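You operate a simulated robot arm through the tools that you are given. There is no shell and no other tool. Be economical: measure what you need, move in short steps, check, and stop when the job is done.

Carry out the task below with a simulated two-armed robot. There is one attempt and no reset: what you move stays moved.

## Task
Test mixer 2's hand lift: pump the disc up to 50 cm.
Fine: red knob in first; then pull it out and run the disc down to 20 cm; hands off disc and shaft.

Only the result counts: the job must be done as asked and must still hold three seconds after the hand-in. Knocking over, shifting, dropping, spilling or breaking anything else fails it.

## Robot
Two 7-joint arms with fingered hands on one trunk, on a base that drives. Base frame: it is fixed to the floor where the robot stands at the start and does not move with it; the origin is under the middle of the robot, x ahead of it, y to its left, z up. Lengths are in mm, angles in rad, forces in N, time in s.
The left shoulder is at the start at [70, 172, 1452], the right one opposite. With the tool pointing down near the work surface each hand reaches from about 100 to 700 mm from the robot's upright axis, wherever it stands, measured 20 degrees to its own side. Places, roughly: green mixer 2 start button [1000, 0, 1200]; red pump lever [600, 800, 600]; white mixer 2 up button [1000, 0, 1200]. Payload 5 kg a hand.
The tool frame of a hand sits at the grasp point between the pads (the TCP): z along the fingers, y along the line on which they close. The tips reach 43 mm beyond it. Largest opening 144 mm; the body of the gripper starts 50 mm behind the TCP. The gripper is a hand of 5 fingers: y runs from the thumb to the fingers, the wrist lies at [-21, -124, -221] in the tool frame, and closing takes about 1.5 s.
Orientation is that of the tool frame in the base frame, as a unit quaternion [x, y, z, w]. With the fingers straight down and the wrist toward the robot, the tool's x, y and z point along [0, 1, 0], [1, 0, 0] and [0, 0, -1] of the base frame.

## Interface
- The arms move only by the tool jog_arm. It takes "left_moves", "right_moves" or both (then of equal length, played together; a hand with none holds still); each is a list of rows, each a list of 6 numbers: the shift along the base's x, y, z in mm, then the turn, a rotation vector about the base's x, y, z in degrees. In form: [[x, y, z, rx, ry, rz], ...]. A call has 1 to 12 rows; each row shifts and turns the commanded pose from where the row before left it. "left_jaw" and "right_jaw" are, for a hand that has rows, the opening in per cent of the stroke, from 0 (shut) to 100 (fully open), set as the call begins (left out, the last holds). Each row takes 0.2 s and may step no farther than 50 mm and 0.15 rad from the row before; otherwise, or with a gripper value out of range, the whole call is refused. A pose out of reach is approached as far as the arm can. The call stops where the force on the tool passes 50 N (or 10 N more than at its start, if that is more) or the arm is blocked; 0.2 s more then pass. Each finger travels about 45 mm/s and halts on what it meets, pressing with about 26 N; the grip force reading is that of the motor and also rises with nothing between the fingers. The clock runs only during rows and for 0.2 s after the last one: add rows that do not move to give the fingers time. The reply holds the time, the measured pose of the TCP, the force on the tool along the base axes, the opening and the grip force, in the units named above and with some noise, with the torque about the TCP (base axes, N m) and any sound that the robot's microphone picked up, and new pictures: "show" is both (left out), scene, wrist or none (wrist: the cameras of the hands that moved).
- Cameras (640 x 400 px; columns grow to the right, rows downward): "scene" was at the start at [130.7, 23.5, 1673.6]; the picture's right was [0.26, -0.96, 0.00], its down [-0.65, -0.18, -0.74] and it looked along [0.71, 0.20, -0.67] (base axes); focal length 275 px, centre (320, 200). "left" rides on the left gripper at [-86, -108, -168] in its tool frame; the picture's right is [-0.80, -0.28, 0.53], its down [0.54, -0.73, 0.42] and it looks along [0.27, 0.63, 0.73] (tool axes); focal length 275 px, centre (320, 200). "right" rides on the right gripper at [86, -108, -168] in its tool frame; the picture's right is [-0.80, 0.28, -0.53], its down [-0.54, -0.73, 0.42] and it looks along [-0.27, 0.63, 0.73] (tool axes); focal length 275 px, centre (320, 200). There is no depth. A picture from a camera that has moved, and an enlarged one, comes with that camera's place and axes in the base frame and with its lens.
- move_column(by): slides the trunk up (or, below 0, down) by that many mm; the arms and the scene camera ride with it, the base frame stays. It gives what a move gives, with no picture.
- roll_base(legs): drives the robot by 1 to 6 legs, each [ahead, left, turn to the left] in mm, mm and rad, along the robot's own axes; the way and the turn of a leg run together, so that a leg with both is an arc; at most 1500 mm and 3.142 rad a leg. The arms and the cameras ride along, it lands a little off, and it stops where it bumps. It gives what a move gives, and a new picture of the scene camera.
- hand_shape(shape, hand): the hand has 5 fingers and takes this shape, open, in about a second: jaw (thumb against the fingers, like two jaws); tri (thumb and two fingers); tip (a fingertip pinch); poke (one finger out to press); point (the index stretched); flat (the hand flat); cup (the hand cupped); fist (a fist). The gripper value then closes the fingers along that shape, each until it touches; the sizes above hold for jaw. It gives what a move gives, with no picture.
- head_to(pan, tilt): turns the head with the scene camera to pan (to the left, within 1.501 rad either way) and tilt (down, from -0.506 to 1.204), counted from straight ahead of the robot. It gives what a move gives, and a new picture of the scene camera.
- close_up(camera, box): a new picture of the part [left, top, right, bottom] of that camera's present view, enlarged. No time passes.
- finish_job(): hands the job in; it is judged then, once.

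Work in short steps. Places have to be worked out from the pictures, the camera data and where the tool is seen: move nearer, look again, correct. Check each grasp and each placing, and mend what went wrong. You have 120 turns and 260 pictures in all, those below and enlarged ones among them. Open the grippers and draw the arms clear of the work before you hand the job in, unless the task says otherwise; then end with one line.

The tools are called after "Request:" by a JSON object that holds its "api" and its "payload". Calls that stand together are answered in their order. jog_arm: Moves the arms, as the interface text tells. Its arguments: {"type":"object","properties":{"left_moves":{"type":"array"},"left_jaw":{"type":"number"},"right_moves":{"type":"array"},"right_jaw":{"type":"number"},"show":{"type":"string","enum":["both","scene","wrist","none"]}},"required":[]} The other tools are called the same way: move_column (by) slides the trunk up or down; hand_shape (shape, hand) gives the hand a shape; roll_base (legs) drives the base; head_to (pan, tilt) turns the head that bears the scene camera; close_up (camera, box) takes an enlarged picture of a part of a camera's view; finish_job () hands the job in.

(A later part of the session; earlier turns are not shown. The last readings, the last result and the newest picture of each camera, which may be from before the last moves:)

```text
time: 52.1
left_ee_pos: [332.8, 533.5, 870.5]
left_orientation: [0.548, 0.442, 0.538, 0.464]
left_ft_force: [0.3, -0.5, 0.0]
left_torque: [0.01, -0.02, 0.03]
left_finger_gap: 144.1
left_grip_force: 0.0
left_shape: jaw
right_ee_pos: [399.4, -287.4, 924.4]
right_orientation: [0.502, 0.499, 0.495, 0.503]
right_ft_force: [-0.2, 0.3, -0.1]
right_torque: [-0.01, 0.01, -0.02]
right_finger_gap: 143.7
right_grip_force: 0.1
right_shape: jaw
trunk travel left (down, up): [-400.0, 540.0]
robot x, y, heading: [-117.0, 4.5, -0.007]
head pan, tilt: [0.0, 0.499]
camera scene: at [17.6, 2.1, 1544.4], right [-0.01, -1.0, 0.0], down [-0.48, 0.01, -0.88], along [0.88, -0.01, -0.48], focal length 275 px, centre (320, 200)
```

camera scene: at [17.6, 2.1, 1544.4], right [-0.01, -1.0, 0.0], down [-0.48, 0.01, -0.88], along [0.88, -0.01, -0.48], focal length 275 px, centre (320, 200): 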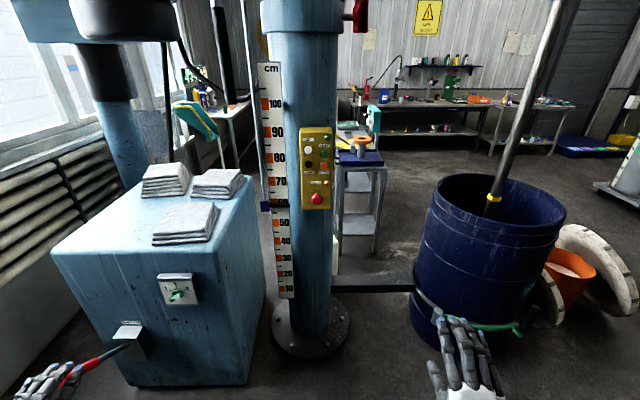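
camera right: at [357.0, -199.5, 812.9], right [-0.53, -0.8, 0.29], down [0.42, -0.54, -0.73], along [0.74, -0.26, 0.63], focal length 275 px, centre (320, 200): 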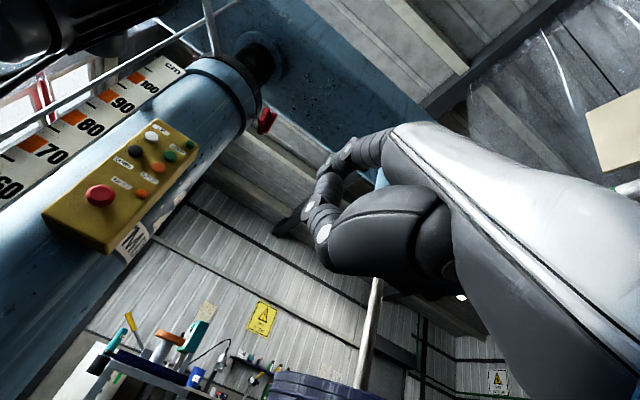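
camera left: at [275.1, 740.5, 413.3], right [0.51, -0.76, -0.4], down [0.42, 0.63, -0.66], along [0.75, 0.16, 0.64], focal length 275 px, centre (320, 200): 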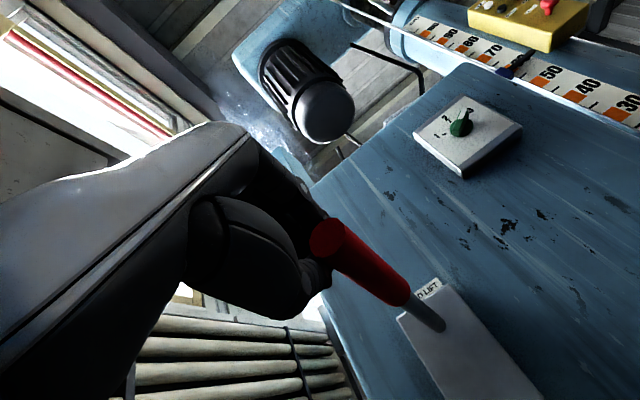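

Request:
{"api": "roll_base", "payload": {"legs": [[180, 0, 0.01]]}}

Request:
{"api": "jog_arm", "payload": {"right_moves": [[20, 40, 10, 0, 0, 0], [20, 40, 10, 0, 0, 0], [20, 40, 10, 0, 0, 0], [20, 40, 10, 0, 0, 0], [20, 40, 10, 0, 0, 0], [20, 40, 10, 0, 0, 0], [20, 30, 10, 0, 0, 0], [30, 23, 10, 0, 0, 0], [30, 0, 10, 0, 0, 0], [30, 0, 10, 0, 0, 0], [30, 0, 8, 0, 0, 0]], "right_jaw": 60}}

Request:
{"api": "close_up", "payload": {"camera": "scene", "box": [240, 120, 400, 320]}}

```text
time: 53.6
left_ee_pos: [510.4, 535.7, 870.4]
left_orientation: [0.546, 0.446, 0.54, 0.461]
left_ft_force: [0.1, -0.1, 0.2]
left_torque: [-0.02, -0.03, 0.0]
left_finger_gap: 144.0
left_grip_force: 0.0
left_shape: jaw
right_ee_pos: [582.8, -284.6, 921.8]
right_orientation: [0.5, 0.502, 0.498, 0.5]
right_ft_force: [0.5, 0.1, -0.2]
right_torque: [0.02, -0.04, 0.01]
right_finger_gap: 143.8
right_grip_force: 0.1
right_shape: jaw
trunk travel left (down, up): [-400.0, 540.0]
robot x, y, heading: [59.2, 2.0, -0.005]
head pan, tilt: [0.0, 0.499]
camera scene: at [199.6, 2.0, 1544.3], right [0.0, -1.0, 0.0], down [-0.48, 0.0, -0.88], along [0.88, 0.0, -0.48], focal length 275 px, centre (320, 200)
```

scene: 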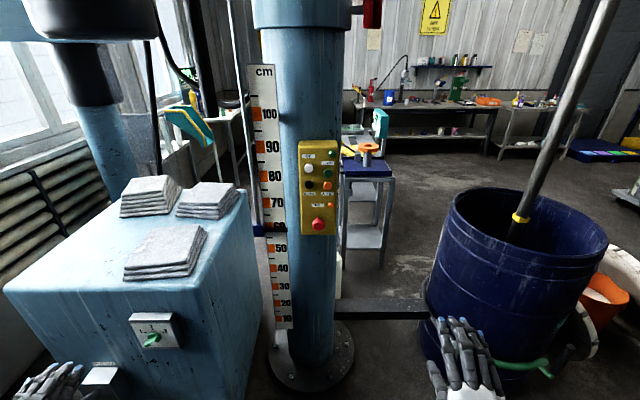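

```text
time: 56.0
left_ee_pos: [509.9, 534.7, 871.1]
left_orientation: [0.546, 0.445, 0.54, 0.461]
left_ft_force: [0.9, 0.2, -0.6]
left_torque: [-0.02, -0.02, 0.04]
left_finger_gap: 143.7
left_grip_force: 0.1
left_shape: jaw
right_ee_pos: [843.3, 7.8, 1030.1]
right_orientation: [0.5, 0.502, 0.497, 0.5]
right_ft_force: [-0.6, 0.1, -0.3]
right_torque: [0.02, -0.05, -0.03]
right_finger_gap: 87.1
right_grip_force: 0.1
right_shape: jaw
trunk travel left (down, up): [-400.0, 540.0]
robot x, y, heading: [56.0, 1.9, -0.005]
head pan, tilt: [0.0, 0.499]
camera scene: at [199.7, 2.2, 1544.2], right [0.0, -1.0, 0.0], down [-0.48, 0.0, -0.88], along [0.88, 0.0, -0.48], focal length 275 px, centre (320, 200)
camera right: at [676.3, 93.6, 920.8], right [-0.53, -0.8, 0.29], down [0.42, -0.55, -0.72], along [0.73, -0.26, 0.62], focal length 275 px, centre (320, 200)
```

scene: 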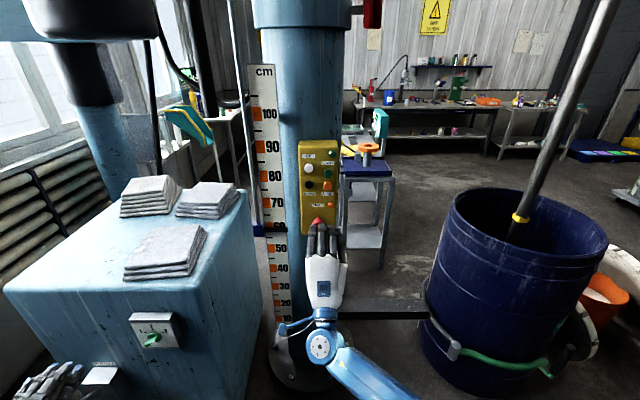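
right: 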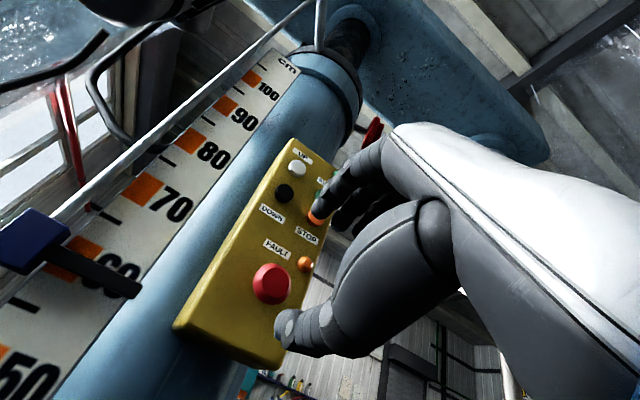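

```text
2.00 times, centred on (320, 220) of scene
camera zoom: at [199.7, 2.2, 1544.2], right [0.0, -1.0, 0.0], down [-0.48, 0.0, -0.88], along [0.88, 0.0, -0.48], focal length 550 px, centre (320, 160)
```

zoom: 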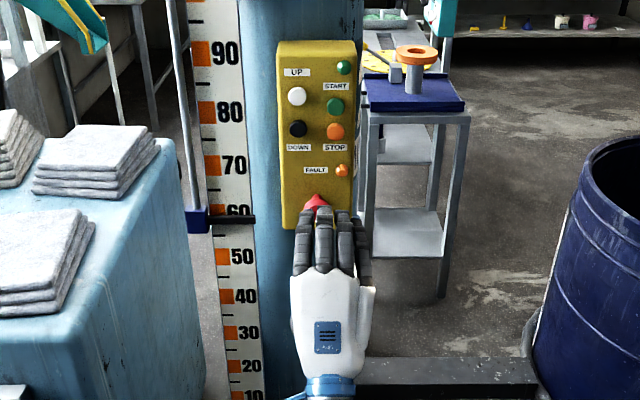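

The knob is at about [972, 4, 1030], centred between fingers and thumb. I'll advance until the tips are just short of the panel, then close.

Request:
{"api": "jog_arm", "payload": {"right_moves": [[30, 0, 0, 0, 0, 0], [30, -1, 0, 0, 0, 0], [20, -1, 0, 0, 0, 0], [10, 0, 0, 0, 0, 0], [6, 0, 0, 0, 0, 0], [6, 0, 0, 0, 0, 0]]}}

Request:
{"api": "close_up", "payload": {"camera": "right", "box": [200, 100, 400, 350]}}

```text
time: 57.4
left_ee_pos: [508.1, 535.3, 870.5]
left_orientation: [0.545, 0.446, 0.542, 0.459]
left_ft_force: [0.0, 0.4, 0.6]
left_torque: [0.0, 0.01, 0.01]
left_finger_gap: 143.9
left_grip_force: 0.1
left_shape: jaw
right_ee_pos: [945.5, 8.3, 1029.5]
right_orientation: [0.499, 0.502, 0.499, 0.5]
right_ft_force: [1.0, 0.3, 0.4]
right_torque: [0.0, 0.0, 0.01]
right_finger_gap: 86.8
right_grip_force: 0.0
right_shape: jaw
trunk travel left (down, up): [-400.0, 540.0]
robot x, y, heading: [58.2, 1.6, -0.005]
head pan, tilt: [0.0, 0.499]
camera scene: at [199.0, 2.2, 1544.3], right [0.0, -1.0, 0.0], down [-0.48, 0.0, -0.88], along [0.88, 0.0, -0.48], focal length 275 px, centre (320, 200)
camera right: at [778.3, 92.3, 921.2], right [-0.53, -0.8, 0.29], down [0.42, -0.55, -0.72], along [0.73, -0.26, 0.63], focal length 275 px, centre (320, 200)
```

scene: 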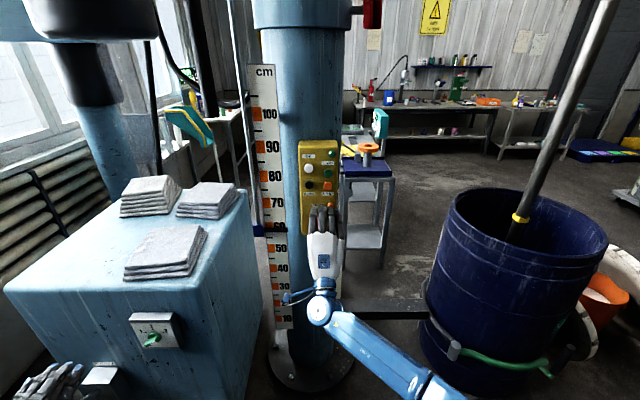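
right: 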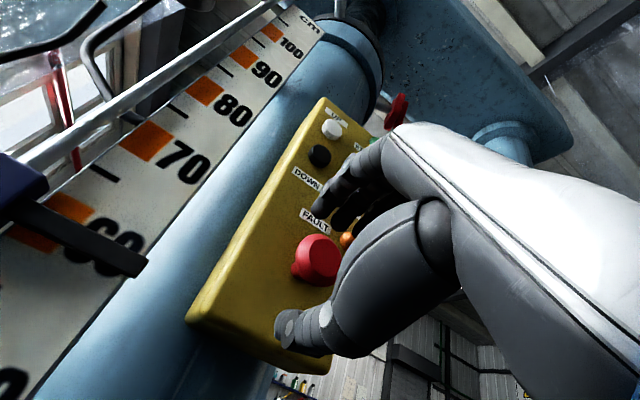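

```text
1.60 times, centred on (300, 225) of right
camera zoom: at [778.3, 92.3, 921.2], right [-0.53, -0.8, 0.29], down [0.42, -0.55, -0.72], along [0.73, -0.26, 0.63], focal length 440 px, centre (352, 160)
```

zoom: 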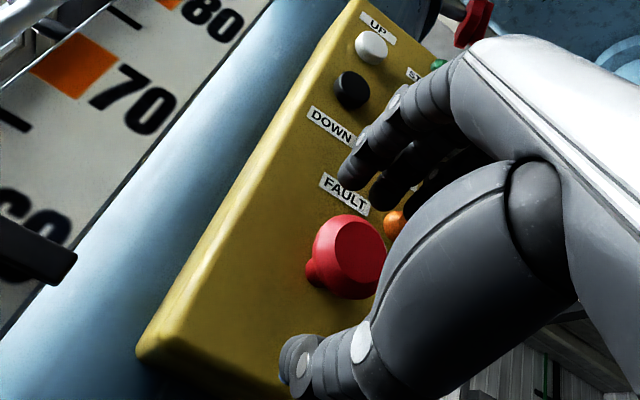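

The knob is between the fingertips and thumb, so I'll close on it.

Request:
{"api": "jog_arm", "payload": {"right_moves": [[0, 0, 0, 0, 0, 0], [0, 0, 0, 0, 0, 0], [0, 0, 0, 0, 0, 0], [0, 0, 0, 0, 0, 0], [0, 0, 0, 0, 0, 0], [0, 0, 0, 0, 0, 0]], "right_jaw": 0, "show": "wrist"}}

Request:
{"api": "close_up", "payload": {"camera": "right", "box": [200, 100, 400, 350]}}

```text
time: 58.8
left_ee_pos: [509.7, 536.0, 870.4]
left_orientation: [0.545, 0.446, 0.541, 0.46]
left_ft_force: [0.4, -0.2, -0.1]
left_torque: [0.03, 0.01, -0.01]
left_finger_gap: 143.9
left_grip_force: 0.0
left_shape: jaw
right_ee_pos: [945.2, 6.5, 1029.6]
right_orientation: [0.5, 0.503, 0.497, 0.5]
right_ft_force: [3.3, -0.2, -4.3]
right_torque: [-0.04, -0.01, 0.02]
right_finger_gap: 31.3
right_grip_force: 25.9
right_shape: jaw
trunk travel left (down, up): [-400.0, 540.0]
robot x, y, heading: [58.3, 1.6, -0.001]
head pan, tilt: [0.0, 0.499]
camera right: at [778.5, 92.3, 920.6], right [-0.53, -0.8, 0.29], down [0.42, -0.55, -0.72], along [0.73, -0.26, 0.63], focal length 275 px, centre (320, 200)
```

right: 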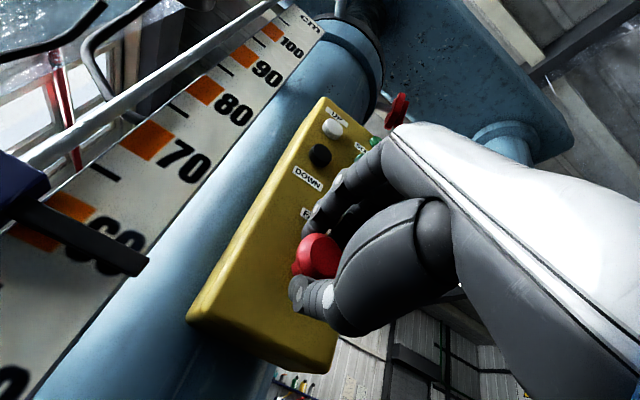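

```text
1.60 times, centred on (300, 225) of right
camera zoom: at [778.5, 92.3, 920.6], right [-0.53, -0.8, 0.29], down [0.42, -0.55, -0.72], along [0.73, -0.26, 0.63], focal length 440 px, centre (352, 160)
```

zoom: 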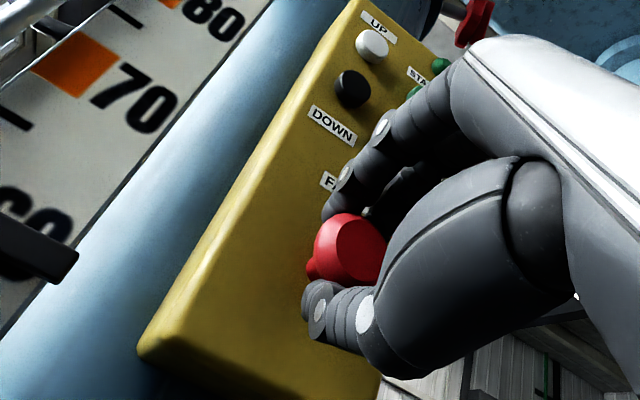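

The knob is gripped behind its head (31 mm). I'll pull straight back by about 30 mm.

Request:
{"api": "jog_arm", "payload": {"right_moves": [[-5, 0, 0, 0, 0, 0], [-6, 0, 0, 0, 0, 0], [-6, 0, 0, 0, 0, 0], [-6, 0, 0, 0, 0, 0], [-6, 0, 0, 0, 0, 0]], "show": "wrist"}}

Request:
{"api": "close_up", "payload": {"camera": "right", "box": [200, 100, 400, 350]}}

```text
time: 59.8
left_ee_pos: [513.2, 536.4, 868.3]
left_orientation: [0.545, 0.447, 0.539, 0.46]
left_ft_force: [0.2, -0.2, -0.3]
left_torque: [0.0, -0.03, 0.04]
left_finger_gap: 143.9
left_grip_force: 0.1
left_shape: jaw
right_ee_pos: [932.4, 4.6, 1027.9]
right_orientation: [0.501, 0.503, 0.496, 0.5]
right_ft_force: [37.9, 5.6, -4.2]
right_torque: [-0.1, -0.11, 0.19]
right_finger_gap: 27.5
right_grip_force: 26.0
right_shape: jaw
trunk travel left (down, up): [-400.0, 540.0]
robot x, y, heading: [55.2, 1.9, 0.001]
head pan, tilt: [0.0, 0.499]
stopped in row 5 (right hand): the force on the tool passed its limit at 54 N (the readings are from after the stop); the commanded pose is now the measured one
camera right: at [764.2, 92.1, 920.5], right [-0.53, -0.79, 0.29], down [0.42, -0.55, -0.73], along [0.74, -0.27, 0.62], focal length 275 px, centre (320, 200)
```

right: 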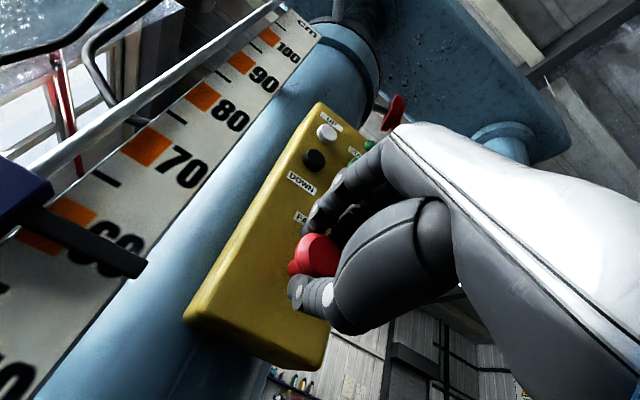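

```text
1.60 times, centred on (300, 225) of right
camera zoom: at [764.2, 92.1, 920.5], right [-0.53, -0.79, 0.29], down [0.42, -0.55, -0.73], along [0.74, -0.27, 0.62], focal length 440 px, centre (352, 160)
```

zoom: 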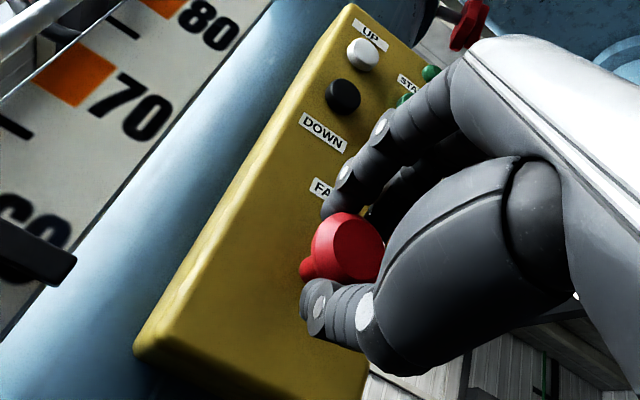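

The knob has come out about 13 mm and is still under tension. I'll keep pulling in small steps.

Request:
{"api": "jog_arm", "payload": {"right_moves": [[-4, 0, 0, 0, 0, 0], [-4, 0, 0, 0, 0, 0], [-4, 0, 0, 0, 0, 0], [-4, 0, 0, 0, 0, 0]], "show": "none"}}

Request:
{"api": "close_up", "payload": {"camera": "right", "box": [200, 100, 400, 350]}}

```text
time: 60.2
left_ee_pos: [513.9, 537.7, 869.9]
left_orientation: [0.546, 0.447, 0.54, 0.459]
left_ft_force: [-0.2, 0.6, 0.0]
left_torque: [0.02, 0.02, 0.02]
left_finger_gap: 144.0
left_grip_force: 0.1
left_shape: jaw
right_ee_pos: [930.5, 6.2, 1028.0]
right_orientation: [0.501, 0.503, 0.496, 0.5]
right_ft_force: [39.1, 6.6, -6.1]
right_torque: [-0.1, -0.1, 0.23]
right_finger_gap: 27.5
right_grip_force: 26.2
right_shape: jaw
trunk travel left (down, up): [-400.0, 540.0]
robot x, y, heading: [61.3, -1.8, -0.002]
head pan, tilt: [0.0, 0.499]
stopped in row 2 (right hand): the force on the tool passed its limit at 53 N (the readings are from after the stop); the commanded pose is now the measured one
```

```text
1.60 times, centred on (300, 225) of right
camera zoom: at [763.6, 91.9, 920.8], right [-0.53, -0.79, 0.29], down [0.42, -0.55, -0.73], along [0.74, -0.26, 0.62], focal length 440 px, centre (352, 160)
```

zoom: 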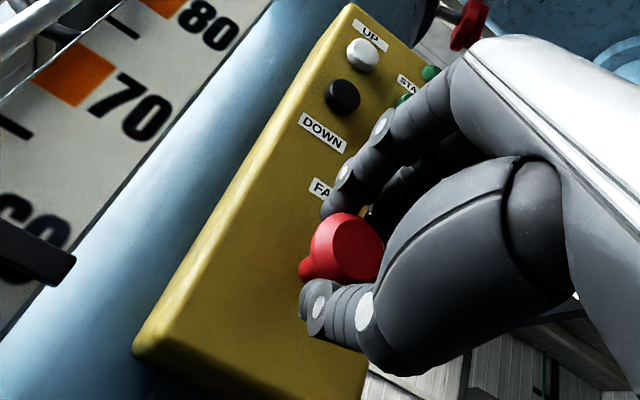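

Request:
{"api": "jog_arm", "payload": {"right_moves": [[3, 0, 0, 0, 0, 0], [0, 0, 0, 0, 0, 0], [0, 0, 0, 0, 0, 0], [0, 0, 0, 0, 0, 0], [-40, 0, 0, 0, 0, 0], [-40, 0, 0, 0, 0, 0], [0, 0, -45, 0, 0, 0]], "right_jaw": 60}}

Request:
{"api": "close_up", "payload": {"camera": "scene", "box": [270, 120, 370, 260]}}

Request:
{"api": "close_up", "payload": {"camera": "right", "box": [160, 100, 360, 350]}}

```text
time: 61.9
left_ee_pos: [512.0, 536.7, 869.3]
left_orientation: [0.547, 0.445, 0.54, 0.46]
left_ft_force: [0.6, 0.1, -0.2]
left_torque: [0.04, -0.01, -0.01]
left_finger_gap: 143.8
left_grip_force: 0.1
left_shape: jaw
right_ee_pos: [849.5, 5.9, 987.7]
right_orientation: [0.5, 0.502, 0.498, 0.501]
right_ft_force: [0.6, -0.3, 0.8]
right_torque: [-0.02, 0.0, 0.01]
right_finger_gap: 86.2
right_grip_force: 0.0
right_shape: jaw
trunk travel left (down, up): [-400.0, 540.0]
robot x, y, heading: [59.0, -1.5, 0.0]
head pan, tilt: [0.0, 0.499]
camera scene: at [202.5, 2.8, 1544.2], right [0.0, -1.0, 0.0], down [-0.48, 0.0, -0.88], along [0.88, 0.0, -0.48], focal length 275 px, centre (320, 200)
camera right: at [682.6, 91.7, 878.4], right [-0.53, -0.79, 0.29], down [0.42, -0.55, -0.72], along [0.73, -0.27, 0.63], focal length 275 px, centre (320, 200)
```

scene: 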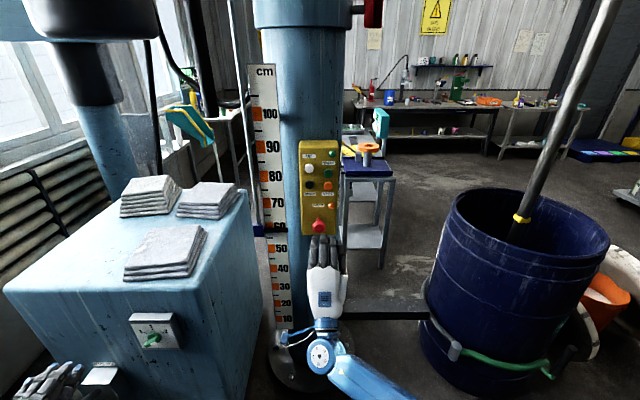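
right: 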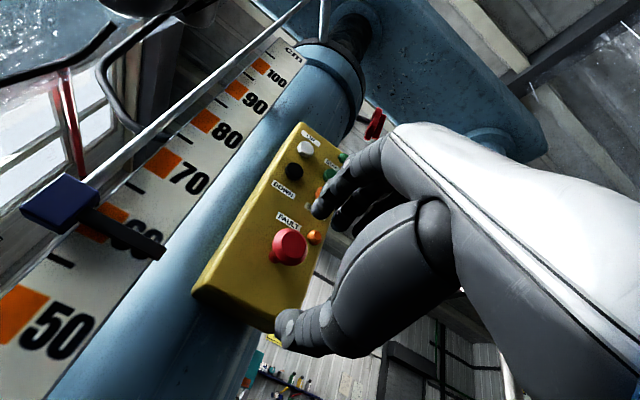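

```text
2.86 times, centred on (320, 190) of scene
camera zoom: at [202.5, 2.8, 1544.2], right [0.0, -1.0, 0.0], down [-0.48, 0.0, -0.88], along [0.88, 0.0, -0.48], focal length 785 px, centre (320, 229)
```

zoom: 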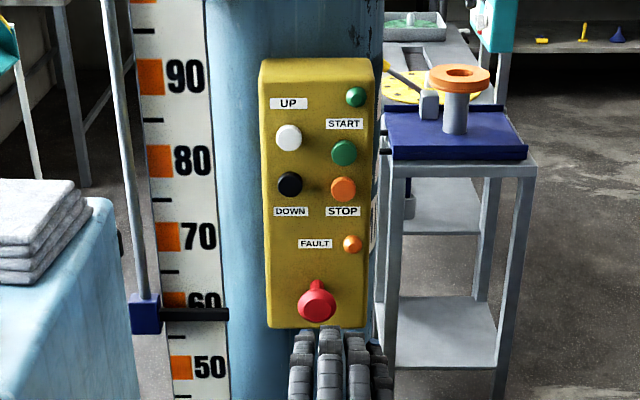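

```text
1.60 times, centred on (260, 225) of right
camera zoom: at [682.6, 91.7, 878.4], right [-0.53, -0.79, 0.29], down [0.42, -0.55, -0.72], along [0.73, -0.27, 0.63], focal length 440 px, centre (416, 160)
```

zoom: 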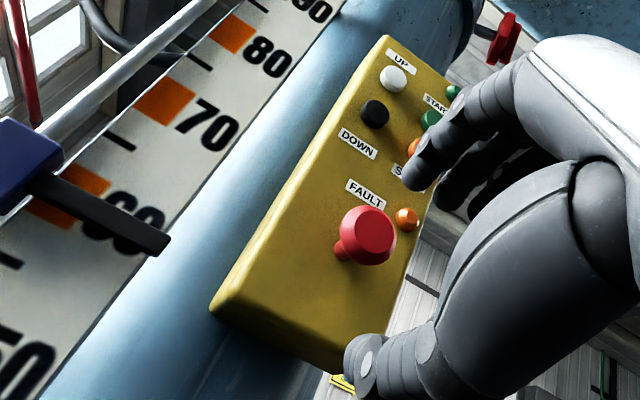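

The knob's stem is visible again, so it's out. DOWN is at about [996, 35, 1168]; I'll change to the pointing finger and line it up 40 mm in front.

Request:
{"api": "hand_shape", "payload": {"hand": "right", "shape": "point"}}

Request:
{"api": "jog_arm", "payload": {"right_moves": [[0, 2, 42, 0, 0, 0], [0, 4, 42, 0, 0, 0], [30, 0, 0, 0, 0, 0], [30, 0, 0, 0, 0, 0], [10, 0, 0, 0, 0, 0]]}}

Request:
{"api": "close_up", "payload": {"camera": "scene", "box": [270, 120, 370, 260]}}

Request:
{"api": "close_up", "payload": {"camera": "right", "box": [220, 50, 420, 250]}}

```text
time: 62.8
left_ee_pos: [510.0, 536.8, 871.1]
left_orientation: [0.546, 0.445, 0.541, 0.46]
left_ft_force: [0.1, -0.2, -0.4]
left_torque: [-0.01, 0.02, 0.02]
left_finger_gap: 144.0
left_grip_force: 0.1
left_shape: jaw
right_ee_pos: [848.7, 6.5, 987.8]
right_orientation: [0.5, 0.502, 0.497, 0.501]
right_ft_force: [0.5, 0.0, 0.0]
right_torque: [0.0, -0.03, 0.01]
right_finger_gap: 136.2
right_grip_force: 0.1
right_shape: point
trunk travel left (down, up): [-400.0, 540.0]
robot x, y, heading: [61.0, 2.5, 0.001]
head pan, tilt: [0.0, 0.499]
```

```text
time: 64.0
left_ee_pos: [509.8, 536.3, 870.3]
left_orientation: [0.545, 0.445, 0.541, 0.46]
left_ft_force: [1.2, 0.1, 0.1]
left_torque: [0.02, 0.01, 0.02]
left_finger_gap: 144.1
left_grip_force: 0.1
left_shape: jaw
right_ee_pos: [918.5, 12.6, 1071.8]
right_orientation: [0.5, 0.502, 0.497, 0.501]
right_ft_force: [-0.2, 0.1, 0.4]
right_torque: [0.0, 0.0, -0.01]
right_finger_gap: 136.7
right_grip_force: 0.0
right_shape: point
trunk travel left (down, up): [-400.0, 540.0]
robot x, y, heading: [57.9, 1.6, -0.0]
head pan, tilt: [0.0, 0.499]
camera scene: at [200.3, 2.5, 1544.4], right [0.0, -1.0, 0.0], down [-0.48, 0.0, -0.88], along [0.88, 0.0, -0.48], focal length 275 px, centre (320, 200)
camera right: at [751.1, 97.6, 963.2], right [-0.53, -0.79, 0.29], down [0.42, -0.55, -0.72], along [0.73, -0.27, 0.63], focal length 275 px, centre (320, 200)
```

scene: 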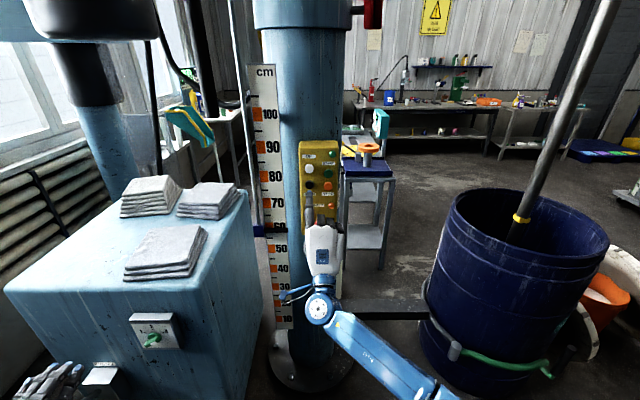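
right: 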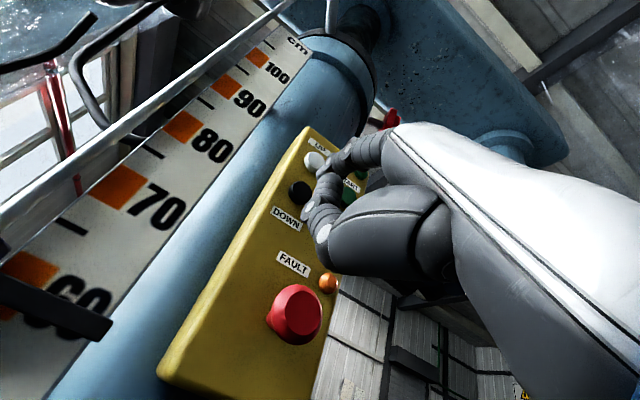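

```text
2.86 times, centred on (320, 190) of scene
camera zoom: at [200.3, 2.5, 1544.4], right [0.0, -1.0, 0.0], down [-0.48, 0.0, -0.88], along [0.88, 0.0, -0.48], focal length 785 px, centre (320, 229)
```

zoom: 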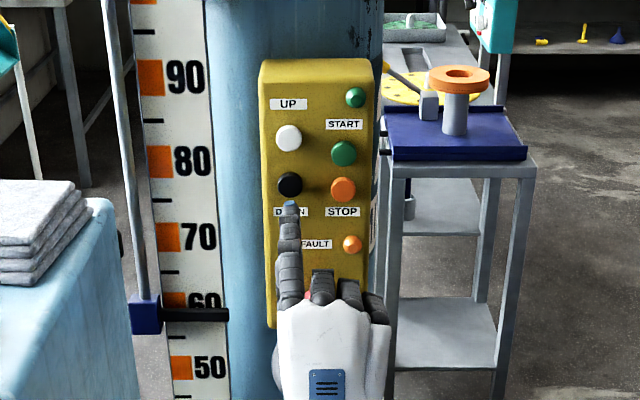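

```text
2.00 times, centred on (320, 150) of right
camera zoom: at [751.1, 97.6, 963.2], right [-0.53, -0.79, 0.29], down [0.42, -0.55, -0.72], along [0.73, -0.27, 0.63], focal length 551 px, centre (320, 300)
```

zoom: 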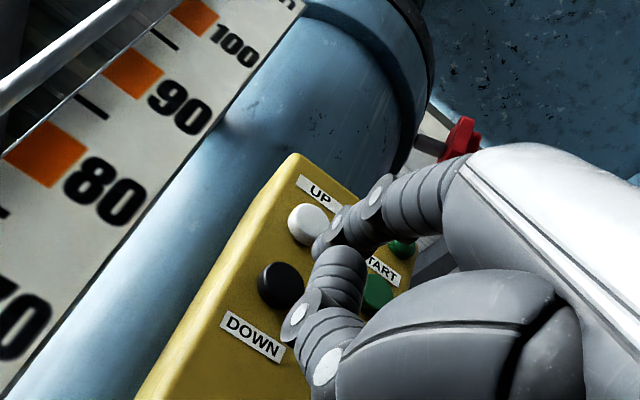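

The fingertip is aligned with DOWN. I'll give it one short test press within a single call, then back off and read the scale.

Request:
{"api": "jog_arm", "payload": {"right_moves": [[25, 0, 0, 0, 0, 0], [8, 0, 0, 0, 0, 0], [6, 0, 0, 0, 0, 0], [6, 0, 0, 0, 0, 0], [-20, 0, 0, 0, 0, 0]], "show": "none"}}

Request:
{"api": "close_up", "payload": {"camera": "scene", "box": [240, 120, 370, 280]}}

```text
time: 65.2
left_ee_pos: [509.4, 534.9, 871.4]
left_orientation: [0.545, 0.445, 0.542, 0.46]
left_ft_force: [0.3, -0.5, 0.3]
left_torque: [0.01, 0.01, 0.05]
left_finger_gap: 143.9
left_grip_force: 0.1
left_shape: jaw
right_ee_pos: [942.0, 11.2, 1073.5]
right_orientation: [0.5, 0.501, 0.499, 0.5]
right_ft_force: [-0.4, -0.4, -0.1]
right_torque: [-0.02, 0.03, 0.01]
right_finger_gap: 0.2
right_grip_force: 0.0
right_shape: point
trunk travel left (down, up): [-400.0, 540.0]
robot x, y, heading: [57.2, 2.8, -0.003]
head pan, tilt: [0.0, 0.499]
heard: click
```

```text
2.50 times, centred on (305, 200) of scene
camera zoom: at [199.1, 2.0, 1544.5], right [0.0, -1.0, 0.0], down [-0.48, 0.0, -0.88], along [0.88, 0.0, -0.48], focal length 687 px, centre (358, 200)
```

zoom: 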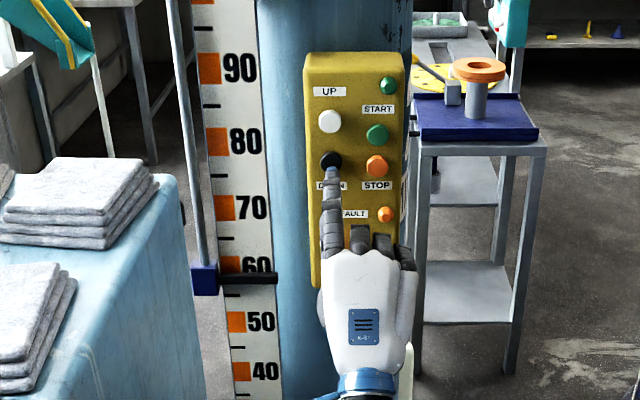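

A click was heard but there's no clear movement yet. I'll hold it slightly longer and check.

Request:
{"api": "jog_arm", "payload": {"right_moves": [[16, 0, 0, 0, 0, 0], [6, 0, 0, 0, 0, 0], [0, 0, 0, 0, 0, 0], [0, 0, 0, 0, 0, 0], [-22, 0, 0, 0, 0, 0]], "show": "none"}}

Request:
{"api": "close_up", "payload": {"camera": "scene", "box": [240, 120, 370, 280]}}

```text
time: 66.3
left_ee_pos: [508.7, 535.5, 871.1]
left_orientation: [0.545, 0.445, 0.541, 0.46]
left_ft_force: [0.5, -0.4, 0.7]
left_torque: [0.02, 0.02, -0.03]
left_finger_gap: 144.0
left_grip_force: 0.0
left_shape: jaw
right_ee_pos: [941.8, 10.2, 1072.9]
right_orientation: [0.5, 0.501, 0.498, 0.501]
right_ft_force: [-0.6, -0.1, 0.6]
right_torque: [-0.04, 0.06, -0.01]
right_finger_gap: 0.1
right_grip_force: 0.0
right_shape: point
trunk travel left (down, up): [-400.0, 540.0]
robot x, y, heading: [59.3, 2.6, -0.0]
head pan, tilt: [0.0, 0.499]
heard: click
```

```text
2.50 times, centred on (305, 200) of scene
camera zoom: at [199.6, 2.0, 1544.5], right [0.0, -1.0, 0.0], down [-0.48, 0.0, -0.88], along [0.88, 0.0, -0.48], focal length 687 px, centre (358, 200)
```

zoom: 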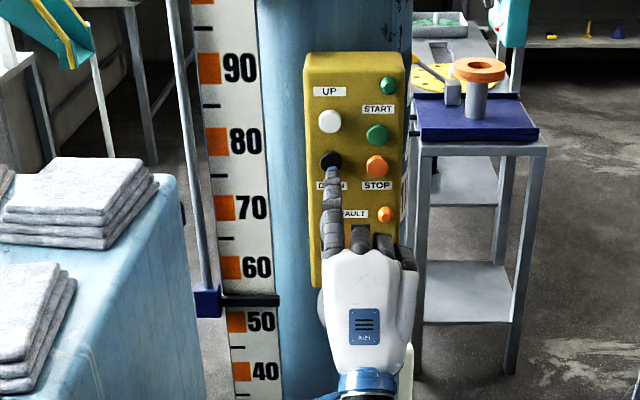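

The knob is out and DOWN works: about 54 now, at roughly 5 cm/s while held. I'll hold about 1.6 s more to get to the low 40s.

Request:
{"api": "jog_arm", "payload": {"right_moves": [[16, 0, 0, 0, 0, 0], [6, 0, 0, 0, 0, 0], [0, 0, 0, 0, 0, 0], [0, 0, 0, 0, 0, 0], [0, 0, 0, 0, 0, 0], [0, 0, 0, 0, 0, 0], [0, 0, 0, 0, 0, 0], [0, 0, 0, 0, 0, 0], [-22, 0, 0, 0, 0, 0]], "show": "none"}}

Request:
{"api": "close_up", "payload": {"camera": "scene", "box": [240, 120, 370, 330]}}

```text
time: 68.3
left_ee_pos: [511.0, 535.9, 871.0]
left_orientation: [0.545, 0.445, 0.542, 0.46]
left_ft_force: [0.5, -0.6, 0.6]
left_torque: [0.01, -0.02, 0.02]
left_finger_gap: 144.0
left_grip_force: 0.0
left_shape: jaw
right_ee_pos: [942.5, 11.2, 1073.4]
right_orientation: [0.5, 0.5, 0.499, 0.501]
right_ft_force: [0.0, -0.2, -0.1]
right_torque: [-0.04, 0.07, -0.01]
right_finger_gap: 136.2
right_grip_force: 0.2
right_shape: point
trunk travel left (down, up): [-400.0, 540.0]
robot x, y, heading: [56.4, -1.4, -0.004]
head pan, tilt: [0.0, 0.499]
heard: click
```

```text
1.90 times, centred on (305, 225) of scene
camera zoom: at [199.7, 2.0, 1544.5], right [0.0, -1.0, 0.0], down [-0.48, 0.0, -0.88], along [0.88, 0.0, -0.48], focal length 524 px, centre (349, 152)
```

zoom: 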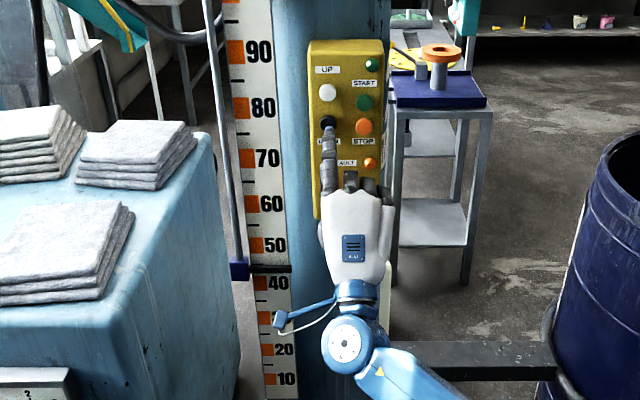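

It reads about 44.5 now. Next I'll push the red knob in again with the same fingertip position as before.

Request:
{"api": "jog_arm", "payload": {"right_moves": [[-45, 0, 0, 0, 0, 0], [-45, 0, 0, 0, 0, 0], [0, -13, -45, 0, 0, 0], [0, -13, -45, 0, 0, 0], [0, 0, -45, 0, 0, 0], [0, 0, -10, 0, 0, 0], [35, 0, 0, 0, 0, 0], [20, 0, 0, 0, 0, 0], [8, 0, 0, 0, 0, 0], [6, 0, 0, 0, 0, 0], [6, 0, 0, 0, 0, 0]], "show": "none"}}

Request:
{"api": "jog_arm", "payload": {"right_moves": [[4, 0, 0, 0, 0, 0], [4, 0, 0, 0, 0, 0], [4, 0, 0, 0, 0, 0], [4, 0, 0, 0, 0, 0]], "show": "none"}}

Request:
{"api": "close_up", "payload": {"camera": "scene", "box": [240, 120, 370, 330]}}

```text
time: 70.8
left_ee_pos: [508.4, 536.1, 871.8]
left_orientation: [0.545, 0.444, 0.541, 0.461]
left_ft_force: [-0.2, -0.2, 0.5]
left_torque: [0.05, -0.02, 0.0]
left_finger_gap: 144.0
left_grip_force: 0.0
left_shape: jaw
right_ee_pos: [926.7, -13.6, 927.7]
right_orientation: [0.5, 0.501, 0.498, 0.501]
right_ft_force: [-14.5, -1.0, -4.8]
right_torque: [-0.01, -1.21, 0.31]
right_finger_gap: 0.0
right_grip_force: 0.0
right_shape: point
trunk travel left (down, up): [-400.0, 540.0]
robot x, y, heading: [57.3, -2.1, 0.003]
head pan, tilt: [0.0, 0.499]
```

```text
time: 71.4
left_ee_pos: [509.6, 536.0, 870.6]
left_orientation: [0.546, 0.444, 0.541, 0.461]
left_ft_force: [0.5, 0.0, 0.6]
left_torque: [0.02, -0.06, -0.01]
left_finger_gap: 144.0
left_grip_force: 0.1
left_shape: jaw
right_ee_pos: [930.2, -13.6, 924.1]
right_orientation: [0.498, 0.503, 0.499, 0.501]
right_ft_force: [-24.9, -2.7, -5.8]
right_torque: [0.14, -2.47, 0.5]
right_finger_gap: 0.3
right_grip_force: 0.1
right_shape: point
trunk travel left (down, up): [-400.0, 540.0]
robot x, y, heading: [57.6, 3.3, -0.002]
head pan, tilt: [0.0, 0.499]
stopped in row 3 (right hand): the force on the tool passed its limit at 53 N (the readings are from after the stop); the commanded pose is now the measured one
```

```text
1.90 times, centred on (305, 225) of scene
camera zoom: at [197.6, 2.1, 1544.6], right [0.0, -1.0, 0.0], down [-0.48, 0.0, -0.88], along [0.88, 0.0, -0.48], focal length 524 px, centre (349, 152)
```

zoom: 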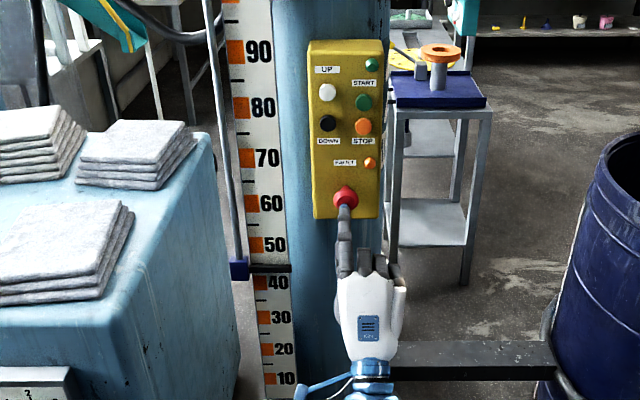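

The knob is in, at the same end stop. I'll withdraw the right arm, level the left hand and drive back toward the lever.

Request:
{"api": "jog_arm", "payload": {"right_moves": [[-40, 0, 0, 0, 0, 0], [-40, 0, 0, 0, 0, 0], [-40, -20, 0, 0, 0, 0], [-40, -20, 0, 0, 0, 0], [-40, -20, 0, 0, 0, 0], [-35, -30, 0, 0, 0, 0], [-35, -30, 0, 0, 0, 0], [-30, -35, 0, 0, 0, 0], [-20, -40, 0, 0, 0, 0], [-10, -40, 0, 0, 0, 0]], "left_moves": [[-10, 0, 20, -3.5, 0.4, 0.4], [-10, 0, 20, -3.5, 0.4, 0.4], [-10, 0, 20, -3.5, 0.4, 0.4], [-10, 0, 20, 0, 0, 0], [0, 0, 20, 0, 0, 0], [0, 0, 20, 0, 0, 0], [0, 0, 20, 0, 0, 0], [0, 0, 20, 0, 0, 0], [0, 0, 20, 0, 0, 0], [0, 0, 20, 0, 0, 0]], "show": "none"}}

Request:
{"api": "close_up", "payload": {"camera": "scene", "box": [240, 120, 370, 330]}}

Request:
{"api": "roll_base", "payload": {"legs": [[-140, 0, 0], [0, 350, 0]]}}

Request:
{"api": "head_to", "payload": {"pan": 0.6, "tilt": 0.8}}

```text
time: 73.8
left_ee_pos: [469.6, 553.5, 1092.0]
left_orientation: [0.521, 0.485, 0.515, 0.478]
left_ft_force: [0.1, 0.1, -0.4]
left_torque: [-0.01, 0.0, -0.04]
left_finger_gap: 144.2
left_grip_force: 0.0
left_shape: jaw
right_ee_pos: [603.8, -246.4, 923.4]
right_orientation: [0.499, 0.503, 0.497, 0.501]
right_ft_force: [-0.6, 0.1, -0.3]
right_torque: [-0.01, 0.02, -0.08]
right_finger_gap: 0.2
right_grip_force: 0.1
right_shape: point
trunk travel left (down, up): [-400.0, 540.0]
robot x, y, heading: [57.8, -0.6, -0.006]
head pan, tilt: [0.0, 0.499]
stopped in row 10 (left hand): the arm was blocked; the commanded pose is now the measured one
```

```text
1.90 times, centred on (305, 225) of scene
camera zoom: at [199.9, 3.4, 1544.4], right [0.0, -1.0, 0.0], down [-0.48, 0.0, -0.88], along [0.88, 0.0, -0.48], focal length 524 px, centre (349, 152)
```

zoom: 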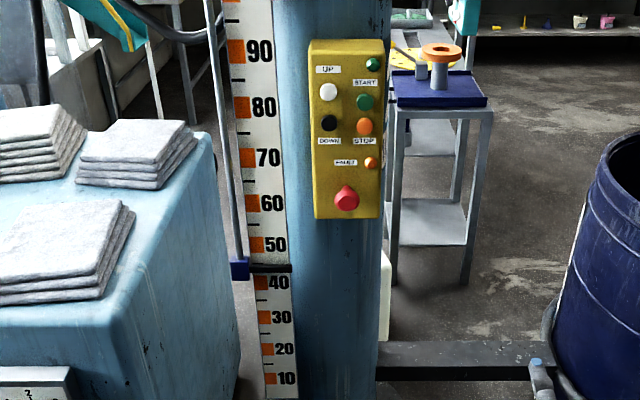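

```text
time: 77.0
left_ee_pos: [331.0, 900.4, 1091.3]
left_orientation: [0.522, 0.483, 0.515, 0.478]
left_ft_force: [0.5, 0.9, -0.8]
left_torque: [0.01, 0.0, -0.03]
left_finger_gap: 143.9
left_grip_force: 0.0
left_shape: jaw
right_ee_pos: [463.9, 100.7, 924.3]
right_orientation: [0.499, 0.503, 0.498, 0.501]
right_ft_force: [-0.7, -0.2, 0.1]
right_torque: [0.02, 0.0, -0.04]
right_finger_gap: 0.0
right_grip_force: 0.1
right_shape: point
trunk travel left (down, up): [-400.0, 540.0]
robot x, y, heading: [-79.4, 351.2, -0.002]
head pan, tilt: [0.0, 0.499]
camera scene: at [60.4, 351.2, 1544.4], right [0.0, -1.0, 0.0], down [-0.48, 0.0, -0.88], along [0.88, 0.0, -0.48], focal length 275 px, centre (320, 200)
```

scene: 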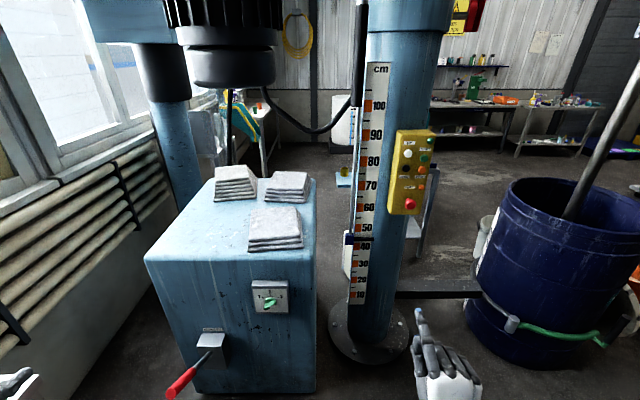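

```text
time: 78.0
left_ee_pos: [331.3, 899.5, 1092.7]
left_orientation: [0.522, 0.484, 0.515, 0.478]
left_ft_force: [-0.5, 0.7, -0.3]
left_torque: [-0.01, 0.01, -0.02]
left_finger_gap: 144.0
left_grip_force: 0.0
left_shape: jaw
right_ee_pos: [463.9, 100.4, 923.6]
right_orientation: [0.499, 0.503, 0.497, 0.501]
right_ft_force: [0.1, -0.6, -0.2]
right_torque: [-0.01, 0.01, 0.01]
right_finger_gap: 0.0
right_grip_force: 0.1
right_shape: point
trunk travel left (down, up): [-400.0, 540.0]
robot x, y, heading: [-75.6, 350.3, -0.0]
head pan, tilt: [0.6, 0.799]
camera scene: at [36.1, 396.3, 1518.5], right [0.56, -0.83, 0.0], down [-0.59, -0.4, -0.7], along [0.58, 0.39, -0.72], focal length 275 px, centre (320, 200)
```

scene: 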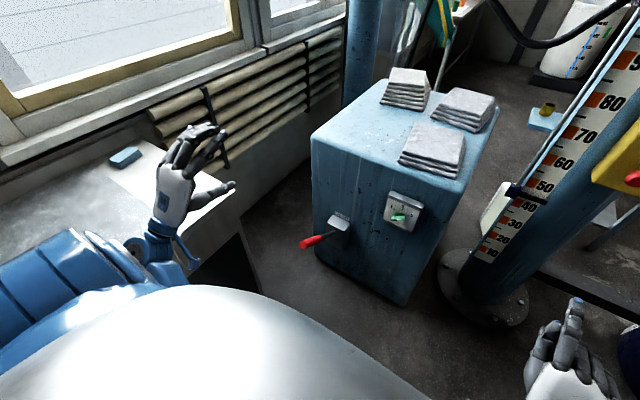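

The lever has sprung back up to its rest position by itself, with its end near [500, 784, 662]. I'll shift right a little so the left hand clears the bench, then lower the trunk.

Request:
{"api": "roll_base", "payload": {"legs": [[0, -70, 0]]}}

Request:
{"api": "move_column", "payload": {"by": -330}}

Request:
{"api": "jog_arm", "payload": {"left_moves": [[10, -10, -10, -2, 8.4, 1], [10, -10, -20, -2, 8.4, 1], [10, -10, -20, -1, 8.4, 0], [10, -10, -20, 0, 0, 0]]}}

Request:
{"api": "close_up", "payload": {"camera": "scene", "box": [170, 100, 370, 260]}}

```text
time: 79.0
left_ee_pos: [330.3, 829.8, 1093.1]
left_orientation: [0.522, 0.483, 0.515, 0.478]
left_ft_force: [0.2, -0.1, 0.4]
left_torque: [-0.01, 0.02, 0.05]
left_finger_gap: 144.1
left_grip_force: 0.1
left_shape: jaw
right_ee_pos: [464.2, 30.9, 923.9]
right_orientation: [0.499, 0.502, 0.498, 0.5]
right_ft_force: [0.1, 0.0, -0.5]
right_torque: [-0.02, 0.0, 0.04]
right_finger_gap: 0.0
right_grip_force: 0.1
right_shape: point
trunk travel left (down, up): [-400.0, 540.0]
robot x, y, heading: [-80.5, 284.1, 0.002]
head pan, tilt: [0.6, 0.799]
camera scene: at [35.9, 326.1, 1518.5], right [0.56, -0.83, 0.0], down [-0.59, -0.4, -0.7], along [0.58, 0.39, -0.72], focal length 275 px, centre (320, 200)
```

scene: 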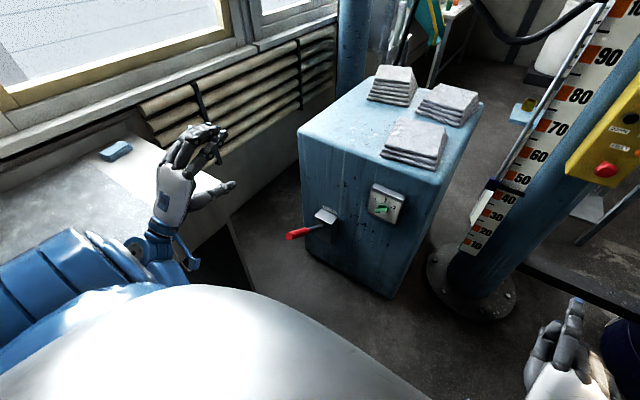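

```text
time: 82.2
left_ee_pos: [329.7, 828.0, 775.4]
left_orientation: [0.524, 0.482, 0.517, 0.475]
left_ft_force: [0.3, -0.5, 0.4]
left_torque: [-0.02, -0.01, 0.02]
left_finger_gap: 143.8
left_grip_force: 0.1
left_shape: jaw
right_ee_pos: [464.9, 29.7, 601.5]
right_orientation: [0.5, 0.501, 0.5, 0.499]
right_ft_force: [0.1, -0.6, -0.1]
right_torque: [-0.02, 0.02, 0.01]
right_finger_gap: 0.1
right_grip_force: 0.1
right_shape: point
trunk travel left (down, up): [-70.0, 870.0]
robot x, y, heading: [-81.9, 280.5, -0.003]
head pan, tilt: [0.6, 0.799]
```

```text
refused: row 1 steps farther than a row can; nothing moved
```

```text
2.50 times, centred on (270, 180) of scene
camera zoom: at [36.4, 321.8, 1197.2], right [0.56, -0.83, 0.0], down [-0.59, -0.4, -0.7], along [0.58, 0.4, -0.72], focal length 687 px, centre (445, 250)
```

zoom: 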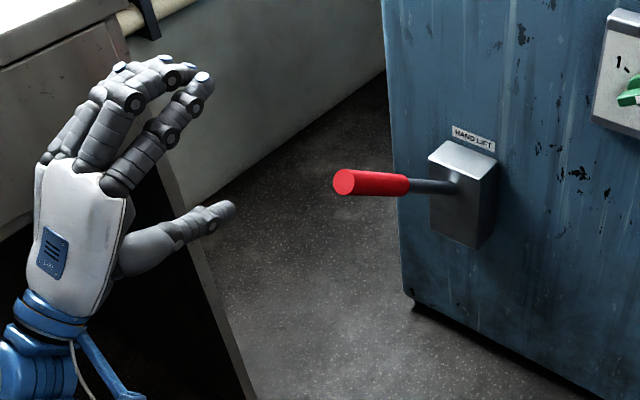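

Request:
{"api": "jog_arm", "payload": {"left_moves": [[21, -10, -21, -1.5, 8.2, 0], [21, -10, -21, -1.5, 8.2, 0], [21, -11, -21, -1.5, 8.2, 0], [21, -10, -22, 0, 0, 0]]}}

Request:
{"api": "close_up", "payload": {"camera": "scene", "box": [170, 100, 370, 260]}}

```text
time: 83.2
left_ee_pos: [423.5, 785.0, 694.3]
left_orientation: [0.599, 0.591, 0.379, 0.386]
left_ft_force: [-0.1, 0.1, 0.9]
left_torque: [-0.01, 0.04, 0.02]
left_finger_gap: 143.9
left_grip_force: 0.1
left_shape: jaw
right_ee_pos: [468.6, 28.7, 596.6]
right_orientation: [0.503, 0.503, 0.498, 0.497]
right_ft_force: [0.9, 0.3, 0.1]
right_torque: [0.03, 0.02, 0.0]
right_finger_gap: 0.1
right_grip_force: 0.1
right_shape: point
trunk travel left (down, up): [-70.0, 870.0]
robot x, y, heading: [-77.9, 283.5, 0.0]
head pan, tilt: [0.6, 0.799]
camera scene: at [43.2, 319.2, 1195.8], right [0.56, -0.83, -0.01], down [-0.6, -0.4, -0.7], along [0.57, 0.4, -0.72], focal length 275 px, centre (320, 200)
camera left: at [225.5, 702.0, 665.0], right [0.36, -0.8, -0.48], down [0.09, 0.54, -0.84], along [0.93, 0.25, 0.27], focal length 275 px, centre (320, 200)
```

scene: 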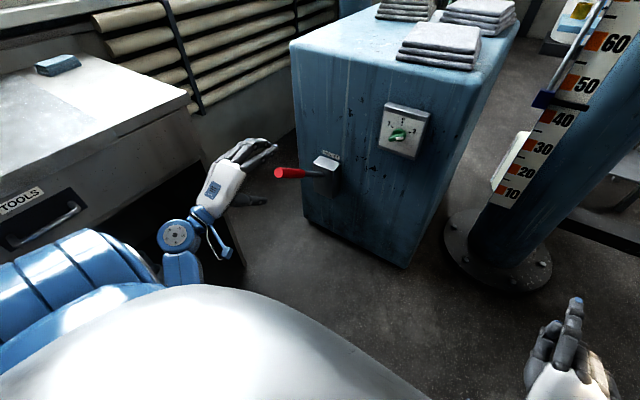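
left: 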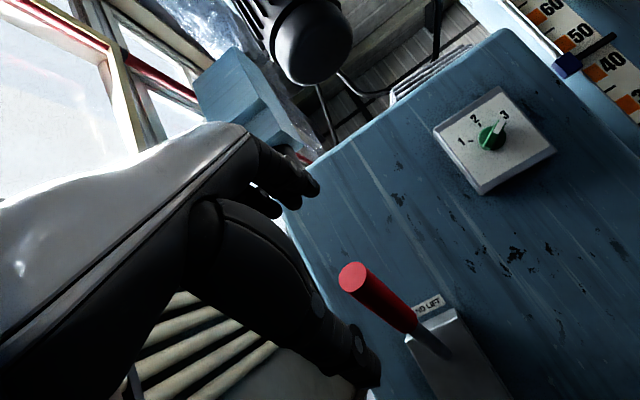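

```text
2.50 times, centred on (270, 180) of scene
camera zoom: at [43.2, 319.2, 1195.8], right [0.56, -0.83, -0.01], down [-0.6, -0.4, -0.7], along [0.57, 0.4, -0.72], focal length 687 px, centre (445, 250)
```

zoom: 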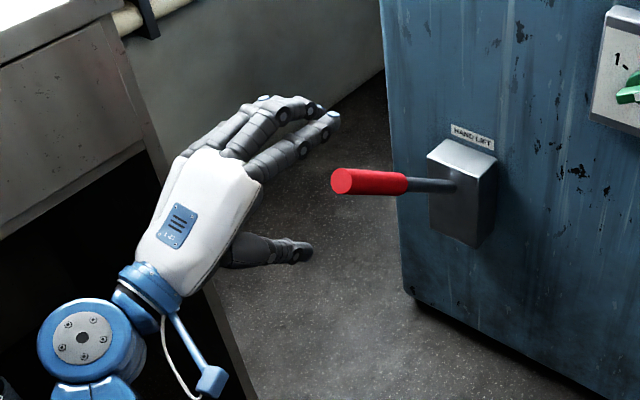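

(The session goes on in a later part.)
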